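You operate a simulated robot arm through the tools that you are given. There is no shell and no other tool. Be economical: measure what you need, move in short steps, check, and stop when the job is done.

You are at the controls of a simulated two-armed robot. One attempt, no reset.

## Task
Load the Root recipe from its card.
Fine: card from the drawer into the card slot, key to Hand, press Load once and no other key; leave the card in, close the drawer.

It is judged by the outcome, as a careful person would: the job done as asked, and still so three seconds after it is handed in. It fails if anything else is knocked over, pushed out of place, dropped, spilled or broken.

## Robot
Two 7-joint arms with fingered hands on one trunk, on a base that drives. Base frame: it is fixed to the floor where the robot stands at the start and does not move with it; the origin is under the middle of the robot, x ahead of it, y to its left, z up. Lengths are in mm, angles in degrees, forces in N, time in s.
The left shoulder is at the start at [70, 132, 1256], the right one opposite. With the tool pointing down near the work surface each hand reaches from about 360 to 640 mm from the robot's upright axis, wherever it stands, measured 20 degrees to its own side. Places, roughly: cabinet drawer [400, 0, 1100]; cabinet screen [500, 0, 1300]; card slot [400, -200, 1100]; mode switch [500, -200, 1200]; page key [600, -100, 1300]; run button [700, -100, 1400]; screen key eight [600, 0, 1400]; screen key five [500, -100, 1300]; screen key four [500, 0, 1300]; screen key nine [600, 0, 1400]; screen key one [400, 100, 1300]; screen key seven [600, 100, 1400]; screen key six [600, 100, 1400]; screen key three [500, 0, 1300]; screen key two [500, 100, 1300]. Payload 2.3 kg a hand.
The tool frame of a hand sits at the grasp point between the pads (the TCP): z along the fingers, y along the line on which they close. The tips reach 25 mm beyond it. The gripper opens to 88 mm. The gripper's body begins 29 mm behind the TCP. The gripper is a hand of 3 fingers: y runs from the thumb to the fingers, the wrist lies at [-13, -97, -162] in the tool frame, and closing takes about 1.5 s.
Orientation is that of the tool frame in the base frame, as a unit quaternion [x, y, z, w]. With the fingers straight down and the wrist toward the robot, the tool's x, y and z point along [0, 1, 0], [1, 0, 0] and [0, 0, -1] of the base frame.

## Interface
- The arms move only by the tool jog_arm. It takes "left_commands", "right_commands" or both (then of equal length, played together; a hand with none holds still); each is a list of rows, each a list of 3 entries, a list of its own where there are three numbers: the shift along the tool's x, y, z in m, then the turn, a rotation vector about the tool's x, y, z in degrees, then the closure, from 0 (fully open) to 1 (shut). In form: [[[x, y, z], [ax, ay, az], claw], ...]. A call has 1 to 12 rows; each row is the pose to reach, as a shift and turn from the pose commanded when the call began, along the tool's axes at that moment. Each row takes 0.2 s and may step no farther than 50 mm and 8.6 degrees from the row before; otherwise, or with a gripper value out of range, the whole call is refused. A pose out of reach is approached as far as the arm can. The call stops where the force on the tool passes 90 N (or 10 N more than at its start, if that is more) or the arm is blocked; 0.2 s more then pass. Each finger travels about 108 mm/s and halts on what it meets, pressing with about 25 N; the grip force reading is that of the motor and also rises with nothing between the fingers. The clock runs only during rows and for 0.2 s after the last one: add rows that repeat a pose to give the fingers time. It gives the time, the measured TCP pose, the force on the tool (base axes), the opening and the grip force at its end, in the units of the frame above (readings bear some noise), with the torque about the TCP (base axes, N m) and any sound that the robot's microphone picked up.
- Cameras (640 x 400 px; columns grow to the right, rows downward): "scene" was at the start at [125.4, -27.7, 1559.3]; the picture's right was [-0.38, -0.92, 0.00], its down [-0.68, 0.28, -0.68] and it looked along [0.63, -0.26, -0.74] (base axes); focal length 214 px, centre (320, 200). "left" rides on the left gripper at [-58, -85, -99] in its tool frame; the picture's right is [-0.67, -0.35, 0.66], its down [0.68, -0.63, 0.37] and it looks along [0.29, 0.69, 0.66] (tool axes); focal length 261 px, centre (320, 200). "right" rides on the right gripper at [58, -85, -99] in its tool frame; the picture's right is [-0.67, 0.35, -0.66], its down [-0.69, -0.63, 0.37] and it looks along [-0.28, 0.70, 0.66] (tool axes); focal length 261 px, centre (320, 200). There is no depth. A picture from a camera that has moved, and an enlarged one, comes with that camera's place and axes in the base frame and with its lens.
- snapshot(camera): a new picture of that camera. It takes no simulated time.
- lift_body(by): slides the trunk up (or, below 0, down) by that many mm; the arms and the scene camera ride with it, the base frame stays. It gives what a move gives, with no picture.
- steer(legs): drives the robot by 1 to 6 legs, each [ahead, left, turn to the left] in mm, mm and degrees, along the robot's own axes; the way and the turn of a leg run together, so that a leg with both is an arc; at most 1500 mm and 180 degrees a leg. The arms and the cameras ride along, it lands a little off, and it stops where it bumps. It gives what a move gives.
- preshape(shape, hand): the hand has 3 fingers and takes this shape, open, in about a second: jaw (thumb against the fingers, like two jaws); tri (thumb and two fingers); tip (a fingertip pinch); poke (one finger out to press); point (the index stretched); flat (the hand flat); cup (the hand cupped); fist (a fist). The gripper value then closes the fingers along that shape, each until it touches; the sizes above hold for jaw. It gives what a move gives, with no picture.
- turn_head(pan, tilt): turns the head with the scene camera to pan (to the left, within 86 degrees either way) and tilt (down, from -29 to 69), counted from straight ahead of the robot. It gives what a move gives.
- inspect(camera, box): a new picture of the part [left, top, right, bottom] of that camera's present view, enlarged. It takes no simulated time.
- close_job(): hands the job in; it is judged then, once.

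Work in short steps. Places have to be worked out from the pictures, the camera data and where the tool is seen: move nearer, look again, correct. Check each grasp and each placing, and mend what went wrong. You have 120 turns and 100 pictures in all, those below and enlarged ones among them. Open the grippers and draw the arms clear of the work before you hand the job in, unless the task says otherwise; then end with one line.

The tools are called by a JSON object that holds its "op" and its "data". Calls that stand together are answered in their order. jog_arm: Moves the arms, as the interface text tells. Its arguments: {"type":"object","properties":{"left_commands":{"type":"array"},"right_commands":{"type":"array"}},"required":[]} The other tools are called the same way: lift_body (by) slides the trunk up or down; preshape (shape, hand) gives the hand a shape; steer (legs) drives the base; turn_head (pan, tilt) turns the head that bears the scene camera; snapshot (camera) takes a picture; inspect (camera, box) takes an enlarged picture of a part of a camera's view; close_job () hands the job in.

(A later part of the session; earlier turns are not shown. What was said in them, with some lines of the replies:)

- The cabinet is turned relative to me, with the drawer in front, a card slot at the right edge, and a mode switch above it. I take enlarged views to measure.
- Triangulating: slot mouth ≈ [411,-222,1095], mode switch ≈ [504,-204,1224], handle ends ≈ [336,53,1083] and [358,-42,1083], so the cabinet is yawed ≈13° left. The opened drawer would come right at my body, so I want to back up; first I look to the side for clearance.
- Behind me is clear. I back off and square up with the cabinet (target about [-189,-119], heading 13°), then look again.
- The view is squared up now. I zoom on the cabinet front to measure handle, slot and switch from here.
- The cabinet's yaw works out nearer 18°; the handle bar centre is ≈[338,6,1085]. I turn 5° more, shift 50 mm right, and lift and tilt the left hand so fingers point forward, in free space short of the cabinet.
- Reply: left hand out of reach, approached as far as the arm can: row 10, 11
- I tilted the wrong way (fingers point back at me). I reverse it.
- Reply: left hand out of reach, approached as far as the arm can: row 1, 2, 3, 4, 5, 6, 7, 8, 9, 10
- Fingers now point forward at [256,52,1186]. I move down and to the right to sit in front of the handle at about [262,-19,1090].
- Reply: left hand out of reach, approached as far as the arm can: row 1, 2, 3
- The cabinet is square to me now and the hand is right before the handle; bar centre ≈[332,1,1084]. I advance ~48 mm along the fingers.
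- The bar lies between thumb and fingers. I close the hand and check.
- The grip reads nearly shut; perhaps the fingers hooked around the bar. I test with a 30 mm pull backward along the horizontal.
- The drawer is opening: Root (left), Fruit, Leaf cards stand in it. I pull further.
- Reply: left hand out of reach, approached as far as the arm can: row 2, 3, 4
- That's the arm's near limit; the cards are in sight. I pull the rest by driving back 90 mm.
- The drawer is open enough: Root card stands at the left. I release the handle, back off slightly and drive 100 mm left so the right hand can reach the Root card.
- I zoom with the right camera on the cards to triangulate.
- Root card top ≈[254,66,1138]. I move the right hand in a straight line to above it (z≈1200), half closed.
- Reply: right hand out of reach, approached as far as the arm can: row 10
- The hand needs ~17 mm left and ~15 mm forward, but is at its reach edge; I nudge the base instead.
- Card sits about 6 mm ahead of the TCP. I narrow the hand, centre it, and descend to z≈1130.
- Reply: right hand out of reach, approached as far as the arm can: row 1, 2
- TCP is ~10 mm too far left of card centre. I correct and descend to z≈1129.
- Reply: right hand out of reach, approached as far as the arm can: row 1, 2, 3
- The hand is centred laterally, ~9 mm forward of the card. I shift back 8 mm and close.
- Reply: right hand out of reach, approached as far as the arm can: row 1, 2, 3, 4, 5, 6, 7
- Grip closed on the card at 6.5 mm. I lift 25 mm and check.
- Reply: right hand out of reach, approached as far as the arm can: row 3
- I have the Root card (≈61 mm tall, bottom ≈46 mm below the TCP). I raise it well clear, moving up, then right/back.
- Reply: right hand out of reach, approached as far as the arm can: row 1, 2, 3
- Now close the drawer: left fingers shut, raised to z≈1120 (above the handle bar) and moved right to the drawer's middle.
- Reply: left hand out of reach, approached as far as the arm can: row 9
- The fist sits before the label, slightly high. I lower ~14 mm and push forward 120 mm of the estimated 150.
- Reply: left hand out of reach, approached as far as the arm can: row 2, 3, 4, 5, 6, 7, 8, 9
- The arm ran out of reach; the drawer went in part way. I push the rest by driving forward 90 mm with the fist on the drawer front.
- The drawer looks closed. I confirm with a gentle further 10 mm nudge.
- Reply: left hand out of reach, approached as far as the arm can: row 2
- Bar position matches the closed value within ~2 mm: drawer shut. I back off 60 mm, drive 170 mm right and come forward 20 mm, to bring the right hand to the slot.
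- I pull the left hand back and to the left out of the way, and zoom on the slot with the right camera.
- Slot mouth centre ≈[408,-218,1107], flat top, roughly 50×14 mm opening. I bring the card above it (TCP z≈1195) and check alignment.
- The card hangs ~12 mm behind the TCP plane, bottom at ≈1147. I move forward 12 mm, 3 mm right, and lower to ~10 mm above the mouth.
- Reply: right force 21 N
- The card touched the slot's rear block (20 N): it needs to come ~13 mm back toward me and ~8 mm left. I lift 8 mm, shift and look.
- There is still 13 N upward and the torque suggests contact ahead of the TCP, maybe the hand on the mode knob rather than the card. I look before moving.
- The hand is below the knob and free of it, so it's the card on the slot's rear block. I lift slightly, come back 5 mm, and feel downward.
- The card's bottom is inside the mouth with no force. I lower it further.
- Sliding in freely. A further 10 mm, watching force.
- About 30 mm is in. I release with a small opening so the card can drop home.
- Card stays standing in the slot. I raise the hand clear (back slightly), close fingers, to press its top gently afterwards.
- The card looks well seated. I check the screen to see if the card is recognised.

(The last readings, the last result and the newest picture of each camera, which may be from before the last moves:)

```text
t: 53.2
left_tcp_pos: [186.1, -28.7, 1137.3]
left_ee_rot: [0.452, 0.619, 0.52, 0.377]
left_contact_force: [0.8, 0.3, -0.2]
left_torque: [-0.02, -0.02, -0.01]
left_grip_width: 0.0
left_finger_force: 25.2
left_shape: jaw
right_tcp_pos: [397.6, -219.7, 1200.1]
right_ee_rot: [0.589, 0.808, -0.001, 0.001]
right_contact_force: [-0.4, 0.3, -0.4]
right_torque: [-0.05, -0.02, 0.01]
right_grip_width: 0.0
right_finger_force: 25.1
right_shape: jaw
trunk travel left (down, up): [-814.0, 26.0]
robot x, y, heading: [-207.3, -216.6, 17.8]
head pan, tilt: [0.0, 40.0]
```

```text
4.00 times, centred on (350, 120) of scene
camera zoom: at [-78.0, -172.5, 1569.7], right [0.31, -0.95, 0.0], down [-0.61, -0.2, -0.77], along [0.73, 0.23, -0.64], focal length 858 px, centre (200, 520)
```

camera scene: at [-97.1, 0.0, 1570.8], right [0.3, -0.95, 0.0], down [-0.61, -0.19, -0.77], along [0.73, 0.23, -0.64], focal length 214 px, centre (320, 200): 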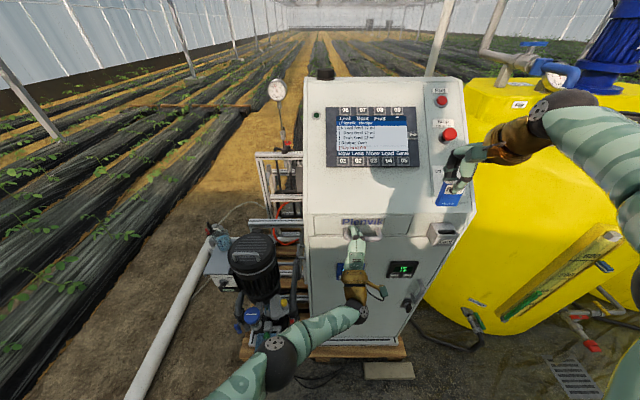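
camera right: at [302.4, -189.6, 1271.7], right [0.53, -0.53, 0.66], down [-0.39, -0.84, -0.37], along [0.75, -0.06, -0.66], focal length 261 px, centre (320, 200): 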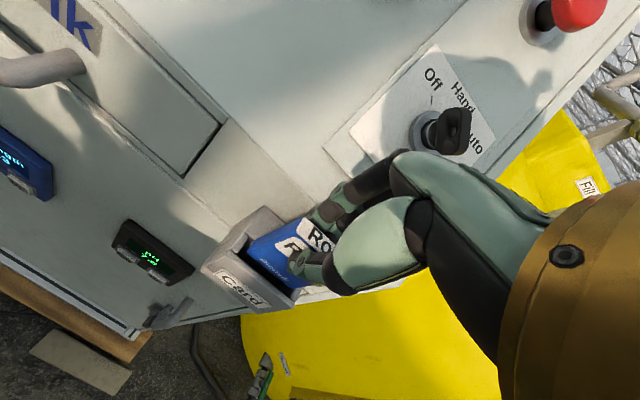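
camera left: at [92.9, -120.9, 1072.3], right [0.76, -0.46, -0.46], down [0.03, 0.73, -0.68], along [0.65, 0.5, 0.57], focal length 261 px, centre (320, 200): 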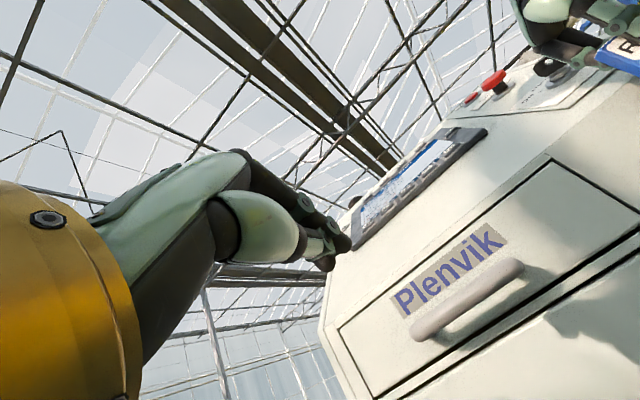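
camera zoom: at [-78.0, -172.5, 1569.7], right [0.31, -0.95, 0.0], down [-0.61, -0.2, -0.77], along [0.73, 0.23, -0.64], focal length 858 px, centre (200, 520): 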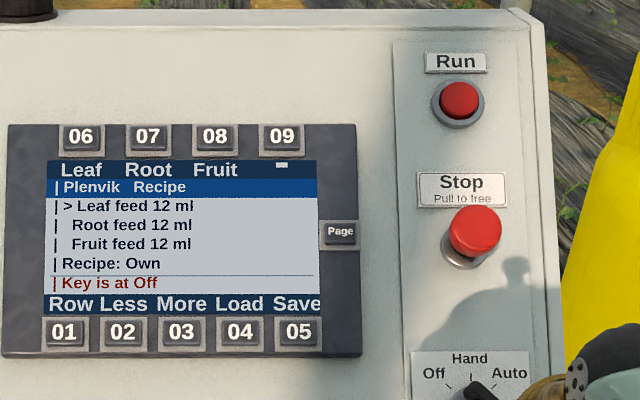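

No card message, so I gently press on the card's top with closed fingertips to make sure it's fully home.

{"op": "jog_arm", "data": {"right_commands": [[[0, 0, 0.012], [0, 0, 0], 1], [[0, 0, 0.02], [0, 0, 0], 1], [[0, 0, 0.025], [0, 0, 0], 1], [[0, 0, 0.029], [0, 0, 0], 1]]}}

{"op": "inspect", "data": {"camera": "scene", "box": [350, 180, 430, 230]}}

```text
t: 54.2
left_tcp_pos: [185.5, -29.0, 1136.5]
left_ee_rot: [0.453, 0.618, 0.52, 0.378]
left_contact_force: [-0.1, 0.2, 0.1]
left_torque: [-0.02, 0.01, -0.01]
left_grip_width: 0.0
left_finger_force: 24.5
left_shape: jaw
right_tcp_pos: [397.4, -219.2, 1171.5]
right_ee_rot: [0.589, 0.808, 0.0, 0.001]
right_contact_force: [0.2, -0.3, 0.2]
right_torque: [0.0, -0.01, 0.03]
right_grip_width: 0.0
right_finger_force: 25.0
right_shape: jaw
trunk travel left (down, up): [-814.0, 26.0]
robot x, y, heading: [-207.9, -214.9, 17.8]
head pan, tilt: [0.0, 40.0]
```

```text
8.00 times, centred on (390, 205) of scene
camera zoom: at [-78.6, -172.7, 1569.8], right [0.31, -0.95, 0.0], down [-0.61, -0.2, -0.77], along [0.73, 0.23, -0.64], focal length 1716 px, centre (-240, 160)
```

zoom: 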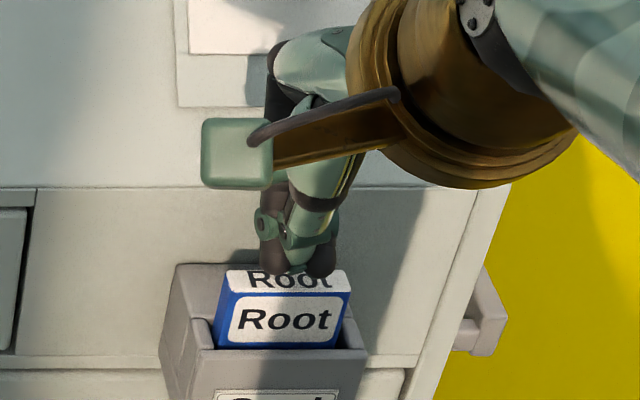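

Not yet in contact. I go down 4 mm at a time.

{"op": "jog_arm", "data": {"right_commands": [[[0, -0.001, 0.004], [0, 0, 0], 1], [[0, -0.002, 0.008], [0, 0, 0], 1], [[0, -0.002, 0.011], [0, 0, 0], 1]]}}

{"op": "inspect", "data": {"camera": "scene", "box": [350, 180, 430, 230]}}

```text
t: 55.0
left_tcp_pos: [182.5, -31.9, 1138.7]
left_ee_rot: [0.452, 0.619, 0.52, 0.377]
left_contact_force: [1.3, 1.6, 0.0]
left_torque: [-0.01, -0.02, 0.0]
left_grip_width: 0.1
left_finger_force: 25.4
left_shape: jaw
right_tcp_pos: [393.7, -220.1, 1160.6]
right_ee_rot: [0.589, 0.808, 0.002, 0.002]
right_contact_force: [-0.2, -0.7, 7.1]
right_torque: [-0.01, 0.0, -0.03]
right_grip_width: 0.1
right_finger_force: 25.0
right_shape: jaw
trunk travel left (down, up): [-814.0, 26.0]
robot x, y, heading: [-207.4, -218.8, 17.5]
head pan, tilt: [0.0, 40.0]
```

```text
8.00 times, centred on (390, 205) of scene
camera zoom: at [-82.3, -173.7, 1570.3], right [0.31, -0.95, 0.0], down [-0.61, -0.2, -0.77], along [0.73, 0.23, -0.64], focal length 1716 px, centre (-240, 160)
```

zoom: 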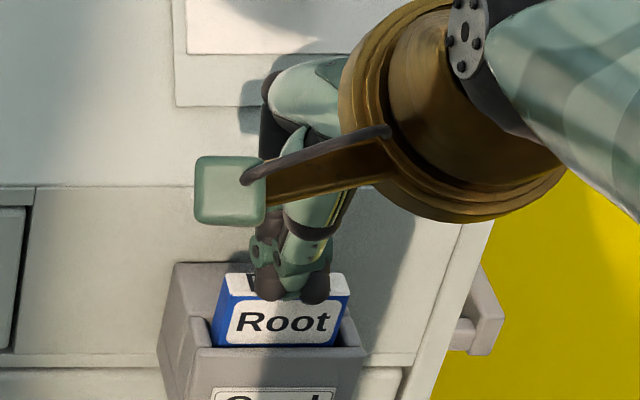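

Contact at 7 N; I push 5 mm further to feel whether it is bottomed.

{"op": "jog_arm", "data": {"right_commands": [[[0, 0, 0.003], [0, 0, 0], 1], [[0, 0, 0.006], [0, 0, 0], 1]]}}

{"op": "inspect", "data": {"camera": "scene", "box": [350, 180, 430, 230]}}

```text
t: 55.6
left_tcp_pos: [179.8, -31.5, 1139.4]
left_ee_rot: [0.451, 0.617, 0.522, 0.379]
left_contact_force: [1.3, -0.3, 0.9]
left_torque: [-0.02, -0.01, -0.01]
left_grip_width: 0.2
left_finger_force: 24.8
left_shape: jaw
right_tcp_pos: [389.2, -221.8, 1160.9]
right_ee_rot: [0.589, 0.808, 0.005, 0.005]
right_contact_force: [2.6, -1.1, 26.3]
right_torque: [0.03, -0.07, -0.05]
right_grip_width: 0.0
right_finger_force: 25.4
right_shape: jaw
trunk travel left (down, up): [-814.0, 26.0]
robot x, y, heading: [-212.1, -217.9, 17.8]
head pan, tilt: [0.0, 40.0]
```

```text
8.00 times, centred on (390, 205) of scene
camera zoom: at [-87.7, -173.6, 1571.0], right [0.31, -0.95, 0.0], down [-0.61, -0.2, -0.77], along [0.73, 0.23, -0.64], focal length 1716 px, centre (-240, 160)
```

zoom: 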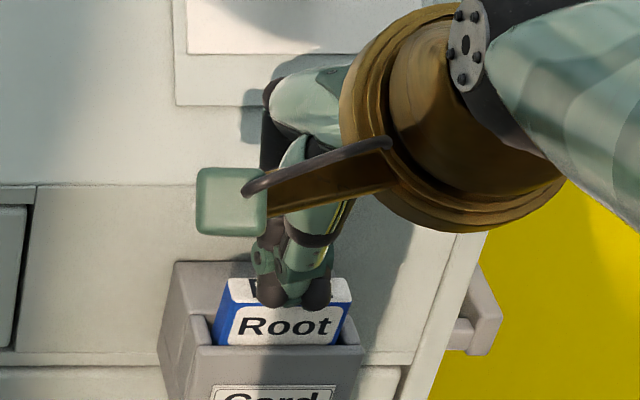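

26 N with no motion: the card is bottomed. I raise and withdraw the hand, then shape it as "poke" for the knob and the key.

{"op": "jog_arm", "data": {"right_commands": [[[0, 0, -0.02], [0, 0, 0], 1], [[0, -0.02, -0.05], [0, 0, 0], 1], [[0, -0.05, -0.08], [0, 0, 0], 1], [[0, -0.08, -0.11], [0, 0, 0], 1], [[0, -0.1, -0.13], [0, 0, 0], 1]]}}

{"op": "preshape", "data": {"hand": "right", "shape": "poke"}}

{"op": "jog_arm", "data": {"right_commands": [[[0, 0, 0], [-8, 0, 0], 0], [[0, 0, 0], [-16, 0, 0], 0], [[0, 0, 0], [-24, 0, 0], 0], [[0, 0, 0], [-32, 0, 0], 0], [[0, 0, 0], [-40, 0, 0], 0], [[0, 0, 0], [-48, 0, 0], 0], [[0, 0, 0], [-54, 0, 0], 0]]}}

{"op": "snapshot", "data": {"camera": "scene"}}

{"op": "snapshot", "data": {"camera": "right"}}

```text
t: 56.8
left_tcp_pos: [184.7, -30.9, 1137.9]
left_ee_rot: [0.452, 0.619, 0.52, 0.377]
left_contact_force: [-0.4, 0.7, 0.0]
left_torque: [-0.01, -0.01, -0.04]
left_grip_width: 0.1
left_finger_force: 25.2
left_shape: jaw
right_tcp_pos: [298.8, -248.6, 1286.7]
right_ee_rot: [0.59, 0.808, 0.0, 0.001]
right_contact_force: [0.4, 0.3, -0.5]
right_torque: [-0.03, 0.01, 0.0]
right_grip_width: 0.1
right_finger_force: 24.7
right_shape: jaw
trunk travel left (down, up): [-814.0, 26.0]
robot x, y, heading: [-211.1, -216.5, 17.5]
head pan, tilt: [0.0, 40.0]
```

```text
t: 57.7
left_tcp_pos: [186.5, -30.2, 1137.2]
left_ee_rot: [0.453, 0.619, 0.519, 0.377]
left_contact_force: [-0.2, 0.1, 0.3]
left_torque: [-0.04, -0.01, 0.03]
left_grip_width: 0.0
left_finger_force: 25.1
left_shape: jaw
right_tcp_pos: [300.5, -248.9, 1286.3]
right_ee_rot: [0.589, 0.808, 0.0, 0.001]
right_contact_force: [-0.5, 0.7, 0.4]
right_torque: [0.03, -0.02, 0.01]
right_grip_width: 0.0
right_finger_force: 0.2
right_shape: poke
trunk travel left (down, up): [-814.0, 26.0]
robot x, y, heading: [-211.6, -216.2, 17.8]
head pan, tilt: [0.0, 40.0]
```

```text
t: 59.3
left_tcp_pos: [185.2, -29.3, 1136.6]
left_ee_rot: [0.452, 0.619, 0.52, 0.377]
left_contact_force: [-0.9, 0.0, 0.4]
left_torque: [0.0, 0.0, 0.02]
left_grip_width: 0.0
left_finger_force: 25.6
left_shape: jaw
right_tcp_pos: [298.9, -251.4, 1284.0]
right_ee_rot: [0.525, 0.72, 0.367, 0.269]
right_contact_force: [0.7, -0.4, -0.6]
right_torque: [-0.01, -0.04, 0.01]
right_grip_width: 0.2
right_finger_force: 0.1
right_shape: poke
right hand out of reach, approached as far as the arm can: row 3
trunk travel left (down, up): [-814.0, 26.0]
robot x, y, heading: [-211.0, -216.3, 17.6]
head pan, tilt: [0.0, 40.0]
```

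```text
25 pictures are left
camera scene: at [-78.1, -172.5, 1569.8], right [0.31, -0.95, 0.0], down [-0.61, -0.2, -0.77], along [0.73, 0.23, -0.64], focal length 214 px, centre (320, 200)
```

scene: 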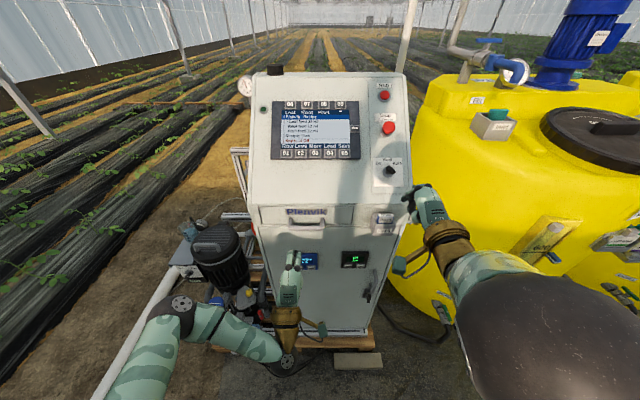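

```text
24 pictures are left
camera right: at [158.1, -235.5, 1273.8], right [-0.11, -0.74, 0.67], down [0.14, -0.68, -0.72], along [0.98, 0.02, 0.18], focal length 261 px, centre (320, 200)
```

right: 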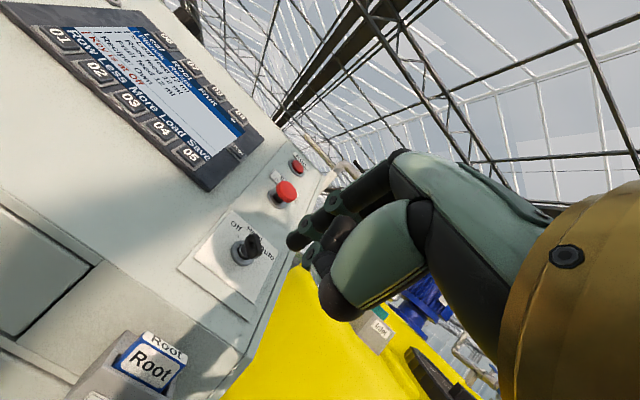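

The poke finger's tip appears near [9,3,25] in the tool frame. I verify with one zoom of the scene camera covering finger and knob.

{"op": "inspect", "data": {"camera": "scene", "box": [360, 150, 456, 210]}}

```text
6.67 times, centred on (408, 180) of scene
camera zoom: at [-78.1, -172.5, 1569.8], right [0.31, -0.95, 0.0], down [-0.61, -0.2, -0.77], along [0.73, 0.23, -0.64], focal length 1430 px, centre (-267, 333)
```

zoom: 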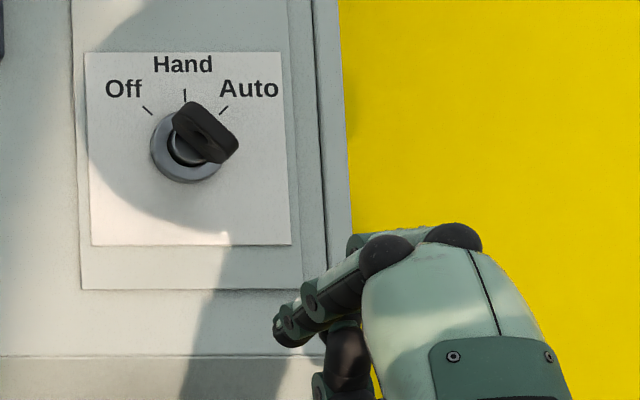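

Tip location confirmed. Knob base ≈[502,-202,1221]; its grip lies up-left/down-right (Off). I'll push its lower-right end leftwards; first hover right-below of the knob, ~50 mm off the face.

{"op": "jog_arm", "data": {"right_commands": [[[-0.013, 0.014, 0.033], [0, 0, 0], 0], [[-0.027, 0.028, 0.066], [0, 0, 0], 0], [[-0.04, 0.042, 0.098], [0, 0, 0], 0], [[-0.053, 0.0565, 0.131], [0, 0, 0], 0]]}}

{"op": "inspect", "data": {"camera": "scene", "box": [360, 150, 456, 210]}}

{"op": "inspect", "data": {"camera": "right", "box": [160, 140, 360, 300]}}

```text
t: 60.3
left_tcp_pos: [187.6, -31.0, 1136.2]
left_ee_rot: [0.453, 0.619, 0.52, 0.376]
left_contact_force: [0.1, 0.4, -0.2]
left_torque: [0.0, -0.01, -0.02]
left_grip_width: 0.0
left_finger_force: 24.6
left_shape: jaw
right_tcp_pos: [454.8, -261.3, 1251.0]
right_ee_rot: [0.525, 0.721, 0.366, 0.267]
right_contact_force: [0.4, -0.4, 0.9]
right_torque: [-0.02, 0.0, 0.04]
right_grip_width: 0.1
right_finger_force: 0.0
right_shape: poke
trunk travel left (down, up): [-814.0, 26.0]
robot x, y, heading: [-208.4, -215.7, 17.8]
head pan, tilt: [0.0, 40.0]
```

```text
6.67 times, centred on (408, 180) of scene
camera zoom: at [-75.7, -173.2, 1569.6], right [0.31, -0.95, 0.0], down [-0.61, -0.2, -0.76], along [0.73, 0.23, -0.64], focal length 1430 px, centre (-267, 333)
```

zoom: 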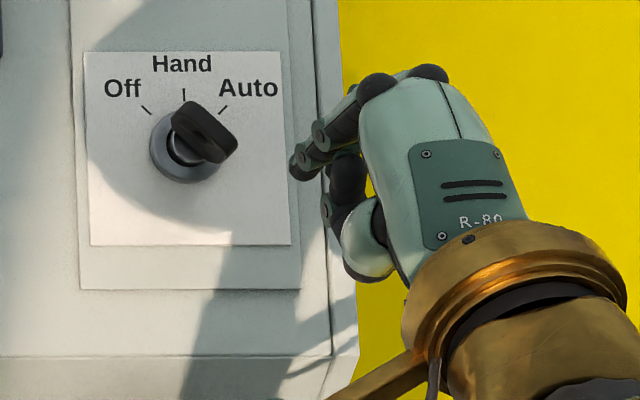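

```text
2.50 times, centred on (260, 220) of right
camera zoom: at [311.6, -245.5, 1242.3], right [-0.1, -0.74, 0.67], down [0.14, -0.68, -0.72], along [0.98, 0.02, 0.17], focal length 652 px, centre (470, 150)
```

zoom: 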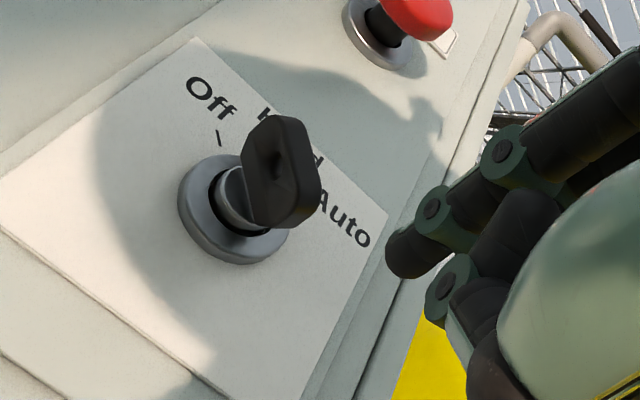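

The tip is ~34 mm right of, 10 mm below the knob axis, 44 mm off the face. I go in 28 mm and then push left to ~16 mm right of the axis.

{"op": "jog_arm", "data": {"right_commands": [[[0, 0, 0.014], [0, 0, 0], 0], [[0, 0, 0.028], [0, 0, 0], 0], [[0.006, 0, 0.028], [0, 0, 0], 0], [[0.012, 0, 0.028], [0, 0, 0], 0], [[0.018, 0, 0.028], [0, 0, 0], 0]]}}

{"op": "inspect", "data": {"camera": "scene", "box": [360, 150, 456, 210]}}

```text
t: 61.5
left_tcp_pos: [185.6, -30.3, 1137.0]
left_ee_rot: [0.453, 0.619, 0.52, 0.377]
left_contact_force: [-0.2, 0.6, 0.4]
left_torque: [0.0, 0.02, 0.0]
left_grip_width: 0.1
left_finger_force: 24.6
left_shape: jaw
right_tcp_pos: [466.6, -235.1, 1236.3]
right_ee_rot: [0.525, 0.72, 0.367, 0.269]
right_contact_force: [-0.2, -0.1, 0.4]
right_torque: [-0.05, 0.02, 0.0]
right_grip_width: 0.1
right_finger_force: 0.0
right_shape: poke
trunk travel left (down, up): [-814.0, 26.0]
robot x, y, heading: [-206.3, -218.6, 17.9]
head pan, tilt: [0.0, 40.0]
```

```text
6.67 times, centred on (408, 180) of scene
camera zoom: at [-78.4, -172.9, 1569.8], right [0.31, -0.95, 0.0], down [-0.61, -0.2, -0.77], along [0.73, 0.23, -0.64], focal length 1430 px, centre (-267, 333)
```

zoom: 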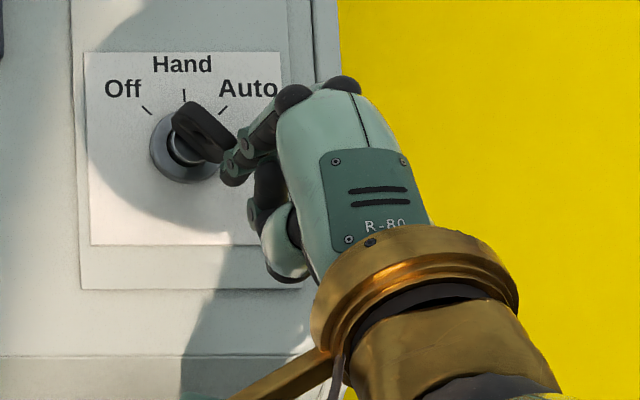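

The tip sits slightly below the key's lower end. I step right, raise 8 mm, then push left to 11 mm right of the axis.

{"op": "jog_arm", "data": {"right_commands": [[[-0.01, 0.0, 0.0], [0, 0, 0], 0], [[-0.01, 0.008, 0], [0, 0, 0], 0], [[-0.004, 0.008, 0], [0, 0, 0], 0], [[0.0, 0.008, 0], [0, 0, 0], 0]]}}

{"op": "inspect", "data": {"camera": "scene", "box": [360, 150, 456, 210]}}

```text
t: 62.5
left_tcp_pos: [188.0, -36.3, 1136.6]
left_ee_rot: [0.455, 0.617, 0.52, 0.376]
left_contact_force: [-0.5, 0.1, 0.2]
left_torque: [-0.01, 0.01, -0.03]
left_grip_width: 0.0
left_finger_force: 24.9
left_shape: jaw
right_tcp_pos: [472.1, -239.9, 1241.8]
right_ee_rot: [0.527, 0.718, 0.367, 0.267]
right_contact_force: [-0.1, -9.3, -3.4]
right_torque: [-0.12, 0.06, -0.13]
right_grip_width: 0.2
right_finger_force: 0.1
right_shape: poke
trunk travel left (down, up): [-814.0, 26.0]
robot x, y, heading: [-207.6, -218.8, 17.7]
head pan, tilt: [0.0, 40.0]
```

```text
6.67 times, centred on (408, 180) of scene
camera zoom: at [-76.9, -180.3, 1569.8], right [0.3, -0.95, -0.01], down [-0.61, -0.19, -0.77], along [0.73, 0.24, -0.64], focal length 1430 px, centre (-267, 333)
```

zoom: 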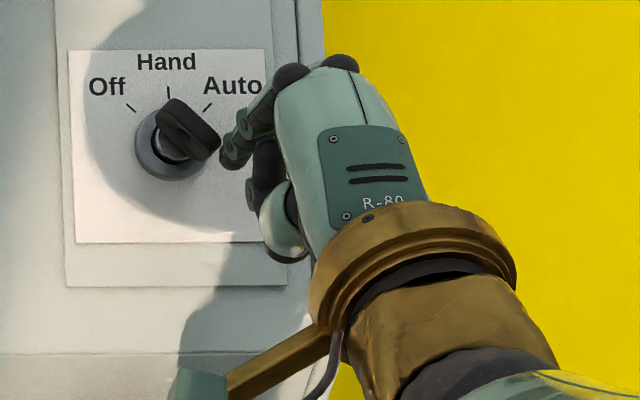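

I was pressing on the key's end. I go round to its upper-right side and push it down-left.

{"op": "jog_arm", "data": {"right_commands": [[[-0.012, 0.0, 0.0], [0, 0, 0], 0], [[-0.012, 0.013, 0], [0, 0, 0], 0], [[-0.006, 0.012, 0], [0, 0, 0], 0], [[-0.002, 0.008, 0], [0, 0, 0], 0], [[0.001, 0.004, 0], [0, 0, 0], 0], [[0.003, 0.001, 0], [0, 0, 0], 0]]}}

{"op": "inspect", "data": {"camera": "scene", "box": [360, 150, 456, 210]}}

```text
t: 63.9
left_tcp_pos: [186.5, -33.5, 1137.7]
left_ee_rot: [0.453, 0.618, 0.521, 0.376]
left_contact_force: [0.4, 0.0, -0.3]
left_torque: [0.01, 0.0, 0.01]
left_grip_width: 0.0
left_finger_force: 24.9
left_shape: jaw
right_tcp_pos: [470.1, -232.6, 1243.1]
right_ee_rot: [0.525, 0.72, 0.367, 0.267]
right_contact_force: [1.8, -3.9, 1.1]
right_torque: [-0.05, -0.03, -0.08]
right_grip_width: 0.0
right_finger_force: 0.0
right_shape: poke
trunk travel left (down, up): [-814.0, 26.0]
robot x, y, heading: [-211.2, -219.8, 17.5]
head pan, tilt: [0.0, 40.0]
```

```text
6.67 times, centred on (408, 180) of scene
camera zoom: at [-77.5, -176.9, 1569.8], right [0.3, -0.95, 0.0], down [-0.61, -0.19, -0.77], along [0.73, 0.23, -0.64], focal length 1430 px, centre (-267, 333)
```

zoom: 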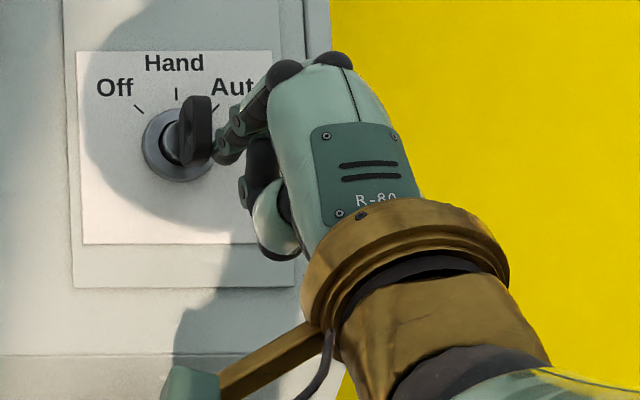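

The key now stands vertical, at Hand. I withdraw right and outwards and check screen and key together.

{"op": "jog_arm", "data": {"right_commands": [[[-0.015, 0.0, 0.0], [0, 0, 0], 0], [[-0.025, 0.0, -0.03], [0, 0, 0], 0], [[-0.025, 0.0, -0.07], [0, 0, 0], 0]]}}

{"op": "inspect", "data": {"camera": "scene", "box": [265, 85, 425, 185]}}

```text
t: 64.7
left_tcp_pos: [183.4, -31.1, 1138.0]
left_ee_rot: [0.452, 0.618, 0.52, 0.378]
left_contact_force: [-0.9, -0.1, 0.4]
left_torque: [-0.01, -0.03, -0.03]
left_grip_width: 0.1
left_finger_force: 24.8
left_shape: jaw
right_tcp_pos: [420.2, -273.8, 1287.9]
right_ee_rot: [0.524, 0.72, 0.367, 0.269]
right_contact_force: [0.1, 0.3, 0.3]
right_torque: [0.04, 0.02, -0.03]
right_grip_width: 0.2
right_finger_force: 0.0
right_shape: poke
trunk travel left (down, up): [-814.0, 26.0]
robot x, y, heading: [-210.2, -218.5, 17.8]
head pan, tilt: [0.0, 40.0]
```

```text
4.00 times, centred on (345, 135) of scene
camera zoom: at [-82.1, -173.5, 1570.1], right [0.31, -0.95, 0.0], down [-0.61, -0.2, -0.77], along [0.73, 0.23, -0.64], focal length 858 px, centre (220, 460)
```

zoom: 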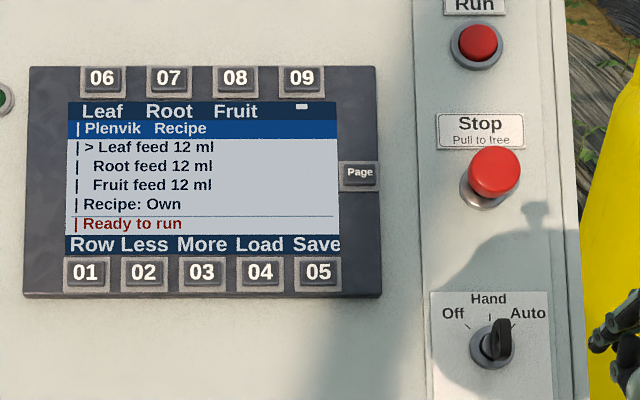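

"Ready to run": key is at Hand. Load is key 04, at ≈[473,-26,1269]. I retreat, traverse left, and stop with the tip ~35 mm before the key.

{"op": "jog_arm", "data": {"right_commands": [[[0, 0, -0.04], [0, 0, 0], 0], [[0.04, 0.01, -0.04], [0, 0, 0], 0], [[0.083, 0.022, -0.04], [0, 0, 0], 0], [[0.126, 0.033, -0.04], [0, 0, 0], 0], [[0.169, 0.044, -0.04], [0, 0, 0], 0], [[0.2115, 0.055, -0.04], [0, 0, 0], 0], [[0.2115, 0.055, -0.005], [0, 0, 0], 0], [[0.2115, 0.055, 0.025], [0, 0, 0], 0], [[0.2115, 0.055, 0.05], [0, 0, 0], 0]]}}

{"op": "inspect", "data": {"camera": "scene", "box": [265, 85, 425, 185]}}

{"op": "inspect", "data": {"camera": "right", "box": [120, 80, 440, 320]}}

```text
t: 66.7
left_tcp_pos: [185.6, -29.4, 1136.5]
left_ee_rot: [0.453, 0.618, 0.519, 0.378]
left_contact_force: [-0.1, -1.1, -0.2]
left_torque: [0.0, -0.01, 0.0]
left_grip_width: 0.2
left_finger_force: 25.1
left_shape: jaw
right_tcp_pos: [427.0, -46.0, 1299.0]
right_ee_rot: [0.524, 0.721, 0.366, 0.269]
right_contact_force: [0.0, 0.4, 0.1]
right_torque: [-0.01, -0.02, 0.01]
right_grip_width: 0.0
right_finger_force: 0.0
right_shape: poke
trunk travel left (down, up): [-814.0, 26.0]
robot x, y, heading: [-210.4, -212.9, 17.9]
head pan, tilt: [0.0, 40.0]
```

```text
4.00 times, centred on (345, 135) of scene
camera zoom: at [-77.7, -171.7, 1569.7], right [0.31, -0.95, 0.0], down [-0.61, -0.2, -0.77], along [0.73, 0.23, -0.64], focal length 858 px, centre (220, 460)
```

zoom: 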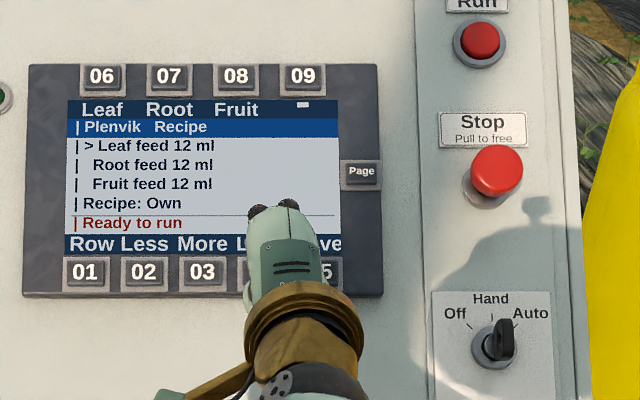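

```text
1.67 times, centred on (280, 200) of right
camera zoom: at [284.6, -31.8, 1287.9], right [-0.1, -0.73, 0.67], down [0.14, -0.68, -0.72], along [0.98, 0.02, 0.17], focal length 434 px, centre (387, 200)
```

zoom: 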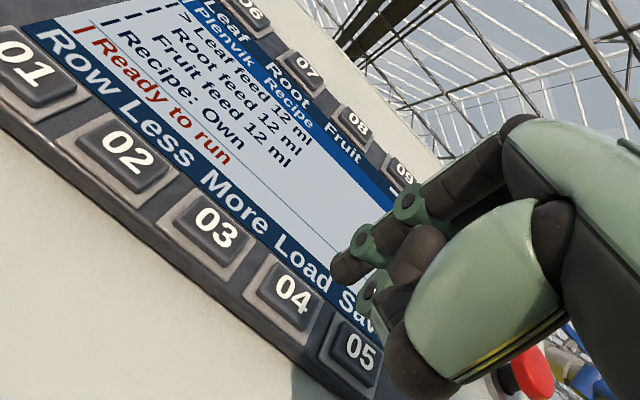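

Tip is lined up; key is ~37 mm ahead along the finger, 4 mm right. I advance to 34 mm first and read the force.

{"op": "jog_arm", "data": {"right_commands": [[[-0.004, 0.001, 0.012], [0, 0, 0], 0], [[-0.004, 0.001, 0.022], [0, 0, 0], 0], [[-0.004, 0.001, 0.028], [0, 0, 0], 0]]}}

{"op": "inspect", "data": {"camera": "right", "box": [160, 120, 400, 300]}}

```text
t: 67.5
left_tcp_pos: [185.9, -29.8, 1137.3]
left_ee_rot: [0.453, 0.619, 0.52, 0.377]
left_contact_force: [-0.3, 0.0, -0.4]
left_torque: [0.0, 0.0, 0.0]
left_grip_width: 0.1
left_finger_force: 25.0
left_shape: jaw
right_tcp_pos: [445.5, -46.4, 1287.1]
right_ee_rot: [0.525, 0.72, 0.367, 0.269]
right_contact_force: [-0.3, 0.1, -0.2]
right_torque: [0.02, 0.0, 0.02]
right_grip_width: 0.0
right_finger_force: 0.0
right_shape: poke
right hand out of reach, approached as far as the arm can: row 3
trunk travel left (down, up): [-814.0, 26.0]
robot x, y, heading: [-210.4, -218.9, 17.8]
head pan, tilt: [0.0, 40.0]
```

```text
2.22 times, centred on (280, 210) of right
camera zoom: at [303.2, -31.7, 1276.5], right [-0.11, -0.74, 0.67], down [0.14, -0.68, -0.72], along [0.98, 0.02, 0.18], focal length 579 px, centre (409, 178)
```

zoom: 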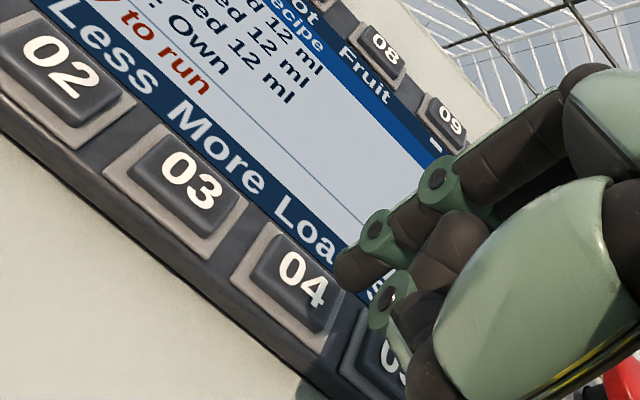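

The arm is at its reach limit, tip ~16 mm short, 4 mm right. I pull back 30 mm, drive 35 mm forward, and re-measure.

{"op": "jog_arm", "data": {"right_commands": [[[0.004, -0.01, -0.015], [0, 0, 0], 0], [[0.004, -0.022, -0.03], [0, 0, 0], 0]]}}

{"op": "steer", "data": {"legs": [[35, 0, 0]]}}

{"op": "inspect", "data": {"camera": "right", "box": [160, 120, 400, 300]}}

```text
t: 68.1
left_tcp_pos: [184.4, -31.0, 1137.4]
left_ee_rot: [0.452, 0.618, 0.521, 0.378]
left_contact_force: [-0.3, -0.3, -0.4]
left_torque: [-0.01, -0.01, 0.0]
left_grip_width: 0.0
left_finger_force: 25.1
left_shape: jaw
right_tcp_pos: [406.5, -52.2, 1287.5]
right_ee_rot: [0.524, 0.72, 0.367, 0.269]
right_contact_force: [-1.1, 0.1, 0.1]
right_torque: [0.01, -0.01, 0.0]
right_grip_width: 0.0
right_finger_force: 0.0
right_shape: poke
trunk travel left (down, up): [-814.0, 26.0]
robot x, y, heading: [-211.4, -219.2, 17.8]
head pan, tilt: [0.0, 40.0]
```

```text
t: 68.9
left_tcp_pos: [213.9, -21.4, 1139.7]
left_ee_rot: [0.452, 0.617, 0.521, 0.378]
left_contact_force: [-0.5, 0.5, 0.9]
left_torque: [-0.03, 0.01, 0.0]
left_grip_width: 0.1
left_finger_force: 24.6
left_shape: jaw
right_tcp_pos: [435.4, -44.6, 1289.7]
right_ee_rot: [0.523, 0.719, 0.369, 0.269]
right_contact_force: [-0.6, 0.0, 0.3]
right_torque: [0.0, 0.01, 0.0]
right_grip_width: 0.2
right_finger_force: 0.0
right_shape: poke
trunk travel left (down, up): [-814.0, 26.0]
robot x, y, heading: [-174.0, -209.5, 17.8]
head pan, tilt: [0.0, 40.0]
```

```text
2.22 times, centred on (280, 210) of right
camera zoom: at [292.4, -29.1, 1278.8], right [-0.11, -0.74, 0.67], down [0.14, -0.67, -0.72], along [0.98, 0.02, 0.18], focal length 579 px, centre (409, 178)
```

zoom: 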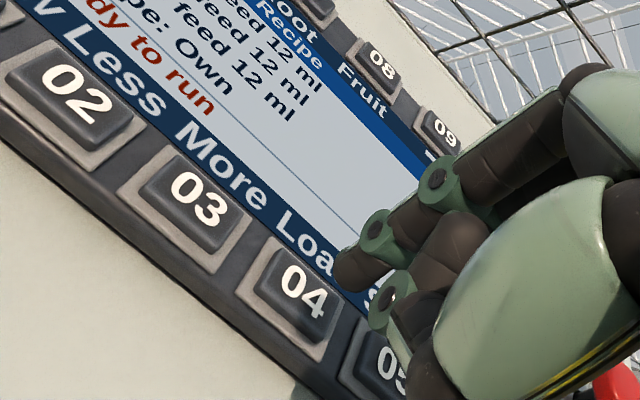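

The finger axis now points at key 04, ~24 mm ahead. I advance to press.

{"op": "jog_arm", "data": {"right_commands": [[[0, 0, 0.012], [0, 0, 0], 0], [[0, 0, 0.02], [0, 0, 0], 0], [[0, 0, 0.024], [0, 0, 0], 0], [[0, 0, 0.027], [0, 0, 0], 0]]}}

{"op": "inspect", "data": {"camera": "right", "box": [160, 120, 400, 300]}}

```text
t: 69.9
left_tcp_pos: [218.6, -20.6, 1137.7]
left_ee_rot: [0.452, 0.619, 0.52, 0.377]
left_contact_force: [-0.3, 0.5, -0.5]
left_torque: [0.03, 0.01, -0.01]
left_grip_width: 0.0
left_finger_force: 25.0
left_shape: jaw
right_tcp_pos: [460.5, -34.0, 1272.0]
right_ee_rot: [0.524, 0.72, 0.367, 0.268]
right_contact_force: [-0.9, -0.2, 0.9]
right_torque: [0.01, 0.02, -0.02]
right_grip_width: 0.2
right_finger_force: 0.0
right_shape: poke
trunk travel left (down, up): [-814.0, 26.0]
robot x, y, heading: [-177.0, -206.0, 17.9]
head pan, tilt: [0.0, 40.0]
heard: click
```

```text
2.22 times, centred on (280, 210) of right
camera zoom: at [318.7, -19.3, 1261.2], right [-0.11, -0.74, 0.67], down [0.14, -0.68, -0.72], along [0.98, 0.02, 0.18], focal length 579 px, centre (409, 178)
```

zoom: 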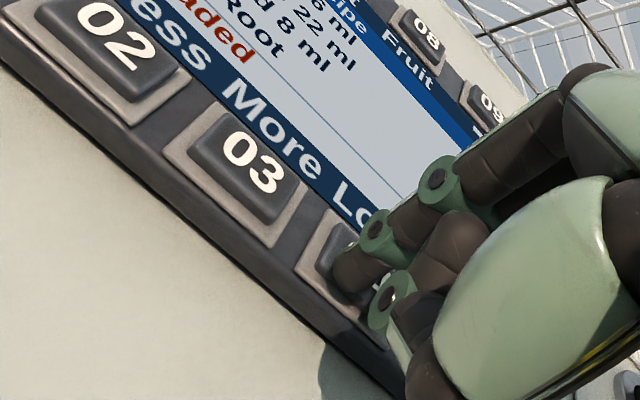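

A click, and the screen shows "…loaded / Root". I retract the finger straight out, then away.

{"op": "jog_arm", "data": {"right_commands": [[[0, 0, -0.025], [0, 0, 0], 0], [[0, 0, -0.06], [0, 0, 0], 0], [[-0.02, 0, -0.1], [0, 0, 0], 0], [[-0.04, 0, -0.14], [0, 0, 0], 0]]}}

{"op": "steer", "data": {"legs": [[-150, 0, 0]]}}

{"op": "jog_arm", "data": {"left_commands": [[[0, 0, 0], [0, 0, 0], 0.5], [[0, 0, 0], [0, 0, 0], 0], [[0, 0, 0], [0, 0, 0], 0], [[0, 0, 0], [0, 0, 0], 0], [[0, 0, 0], [0, 0, 0], 0]]}}

{"op": "snapshot", "data": {"camera": "scene"}}

{"op": "inspect", "data": {"camera": "scene", "box": [250, 80, 430, 240]}}

```text
t: 70.9
left_tcp_pos: [218.4, -20.9, 1137.6]
left_ee_rot: [0.453, 0.618, 0.52, 0.378]
left_contact_force: [0.4, -0.6, 0.1]
left_torque: [0.03, -0.01, -0.01]
left_grip_width: 0.2
left_finger_force: 25.1
left_shape: jaw
right_tcp_pos: [363.8, -107.3, 1356.2]
right_ee_rot: [0.523, 0.72, 0.368, 0.27]
right_contact_force: [0.2, -1.1, 0.0]
right_torque: [-0.04, -0.04, -0.01]
right_grip_width: 0.0
right_finger_force: 0.1
right_shape: poke
trunk travel left (down, up): [-814.0, 26.0]
robot x, y, heading: [-173.5, -204.0, 17.7]
head pan, tilt: [0.0, 40.0]
```

```text
t: 72.3
left_tcp_pos: [80.3, -64.1, 1135.0]
left_ee_rot: [0.454, 0.619, 0.518, 0.377]
left_contact_force: [0.7, 0.8, 0.3]
left_torque: [-0.02, 0.02, 0.0]
left_grip_width: 0.2
left_finger_force: 24.8
left_shape: jaw
right_tcp_pos: [228.9, -152.2, 1352.9]
right_ee_rot: [0.525, 0.72, 0.366, 0.268]
right_contact_force: [-0.2, 0.4, -0.2]
right_torque: [-0.01, 0.0, 0.03]
right_grip_width: 0.1
right_finger_force: 0.0
right_shape: poke
trunk travel left (down, up): [-814.0, 26.0]
robot x, y, heading: [-319.5, -250.3, 17.8]
head pan, tilt: [0.0, 40.0]
```

```text
t: 73.5
left_tcp_pos: [77.4, -65.7, 1136.9]
left_ee_rot: [0.452, 0.618, 0.52, 0.377]
left_contact_force: [0.1, 0.0, -0.1]
left_torque: [0.03, 0.04, 0.02]
left_grip_width: 87.8
left_finger_force: 0.1
left_shape: jaw
right_tcp_pos: [225.3, -153.4, 1355.3]
right_ee_rot: [0.525, 0.719, 0.367, 0.269]
right_contact_force: [-0.5, 0.0, -0.5]
right_torque: [-0.04, 0.0, -0.02]
right_grip_width: 0.1
right_finger_force: 0.1
right_shape: poke
trunk travel left (down, up): [-814.0, 26.0]
robot x, y, heading: [-317.7, -250.2, 17.5]
head pan, tilt: [0.0, 40.0]
```

```text
11 pictures are left
camera scene: at [-187.1, -207.5, 1569.7], right [0.3, -0.95, 0.0], down [-0.61, -0.2, -0.77], along [0.73, 0.23, -0.64], focal length 214 px, centre (320, 200)
```

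scene: 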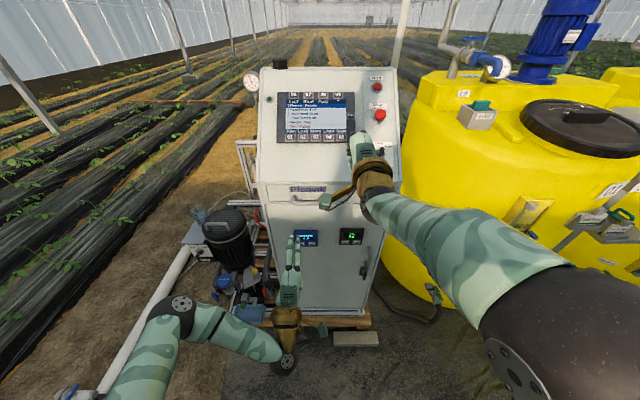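

```text
2.50 times, centred on (340, 160) of scene
camera zoom: at [-187.1, -207.5, 1569.7], right [0.3, -0.95, 0.0], down [-0.61, -0.2, -0.77], along [0.73, 0.23, -0.64], focal length 536 px, centre (270, 300)
```

zoom: 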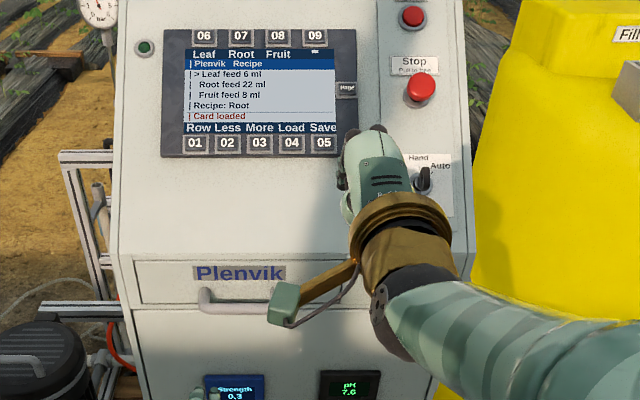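

"Recipe: Root — Card loaded". I move the right hand aside, open it, and check card, key and drawer a last time.

{"op": "jog_arm", "data": {"right_commands": [[[-0.04, 0, -0.02], [0, 0, 0], 0], [[-0.085, 0, -0.03], [0, 0, 0], 0], [[-0.13, 0, -0.03], [0, 0, 0], 0], [[-0.175, 0, -0.03], [0, 0, 0], 0]]}}

{"op": "preshape", "data": {"hand": "right", "shape": "jaw"}}

{"op": "inspect", "data": {"camera": "scene", "box": [250, 80, 430, 240]}}

```text
t: 74.5
left_tcp_pos: [77.5, -67.5, 1136.9]
left_ee_rot: [0.453, 0.618, 0.52, 0.376]
left_contact_force: [0.4, -0.1, 0.4]
left_torque: [0.01, 0.0, -0.03]
left_grip_width: 87.6
left_finger_force: 0.1
left_shape: jaw
right_tcp_pos: [258.4, -329.6, 1373.9]
right_ee_rot: [0.524, 0.72, 0.367, 0.267]
right_contact_force: [1.0, -0.5, -0.7]
right_torque: [-0.03, 0.02, 0.0]
right_grip_width: 0.3
right_finger_force: 0.0
right_shape: poke
trunk travel left (down, up): [-814.0, 26.0]
robot x, y, heading: [-317.7, -249.0, 17.8]
head pan, tilt: [0.0, 40.0]
```

```text
t: 75.4
left_tcp_pos: [76.2, -65.5, 1137.1]
left_ee_rot: [0.452, 0.618, 0.52, 0.377]
left_contact_force: [0.4, -0.4, -0.3]
left_torque: [0.0, 0.0, -0.01]
left_grip_width: 87.4
left_finger_force: 0.0
left_shape: jaw
right_tcp_pos: [256.1, -326.0, 1375.6]
right_ee_rot: [0.524, 0.72, 0.367, 0.269]
right_contact_force: [-0.8, 0.7, 0.1]
right_torque: [0.04, 0.01, 0.01]
right_grip_width: 87.8
right_finger_force: 0.1
right_shape: jaw
trunk travel left (down, up): [-814.0, 26.0]
robot x, y, heading: [-322.6, -248.9, 17.7]
head pan, tilt: [0.0, 40.0]
```

```text
2.50 times, centred on (340, 160) of scene
camera zoom: at [-187.8, -207.3, 1569.8], right [0.3, -0.95, 0.0], down [-0.61, -0.2, -0.77], along [0.73, 0.23, -0.64], focal length 536 px, centre (270, 300)
```

zoom: 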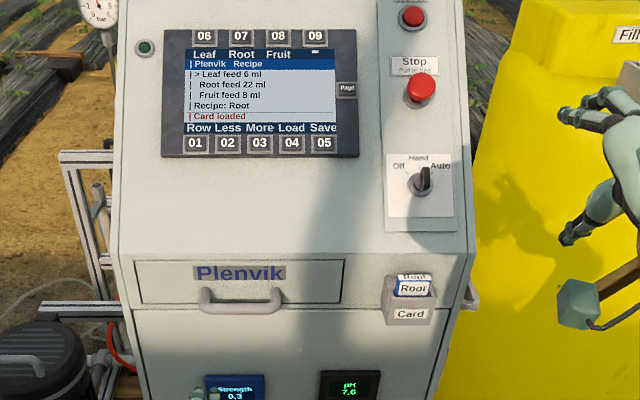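

Everything looks right; one close look at the drawer seam to be sure it is shut.

{"op": "inspect", "data": {"camera": "scene", "box": [280, 170, 380, 215]}}

```text
6.40 times, centred on (330, 192) of scene
camera zoom: at [-187.8, -207.3, 1569.8], right [0.3, -0.95, 0.0], down [-0.61, -0.2, -0.77], along [0.73, 0.23, -0.64], focal length 1373 px, centre (256, 248)
```

zoom: 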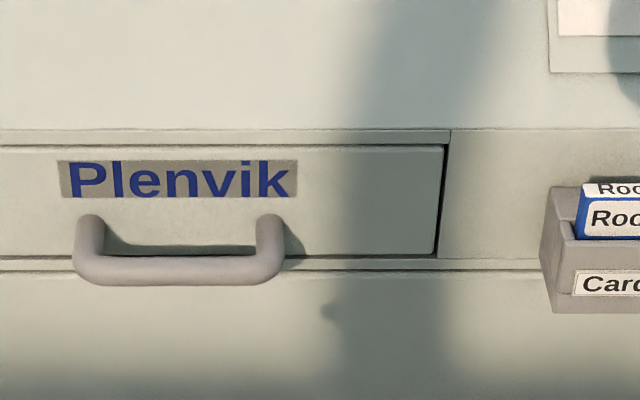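

The drawer is flush, the card is seated, the key is at Hand and Root is loaded. I hand the job in.

{"op": "close_job", "data": {}}

```text
The job is handed in.
```

The Root recipe is loaded: the screen reads "Recipe: Root – Card loaded", the Root card is in the slot, the key is at Hand, I pressed Load once and no other key, and the drawer is shut.
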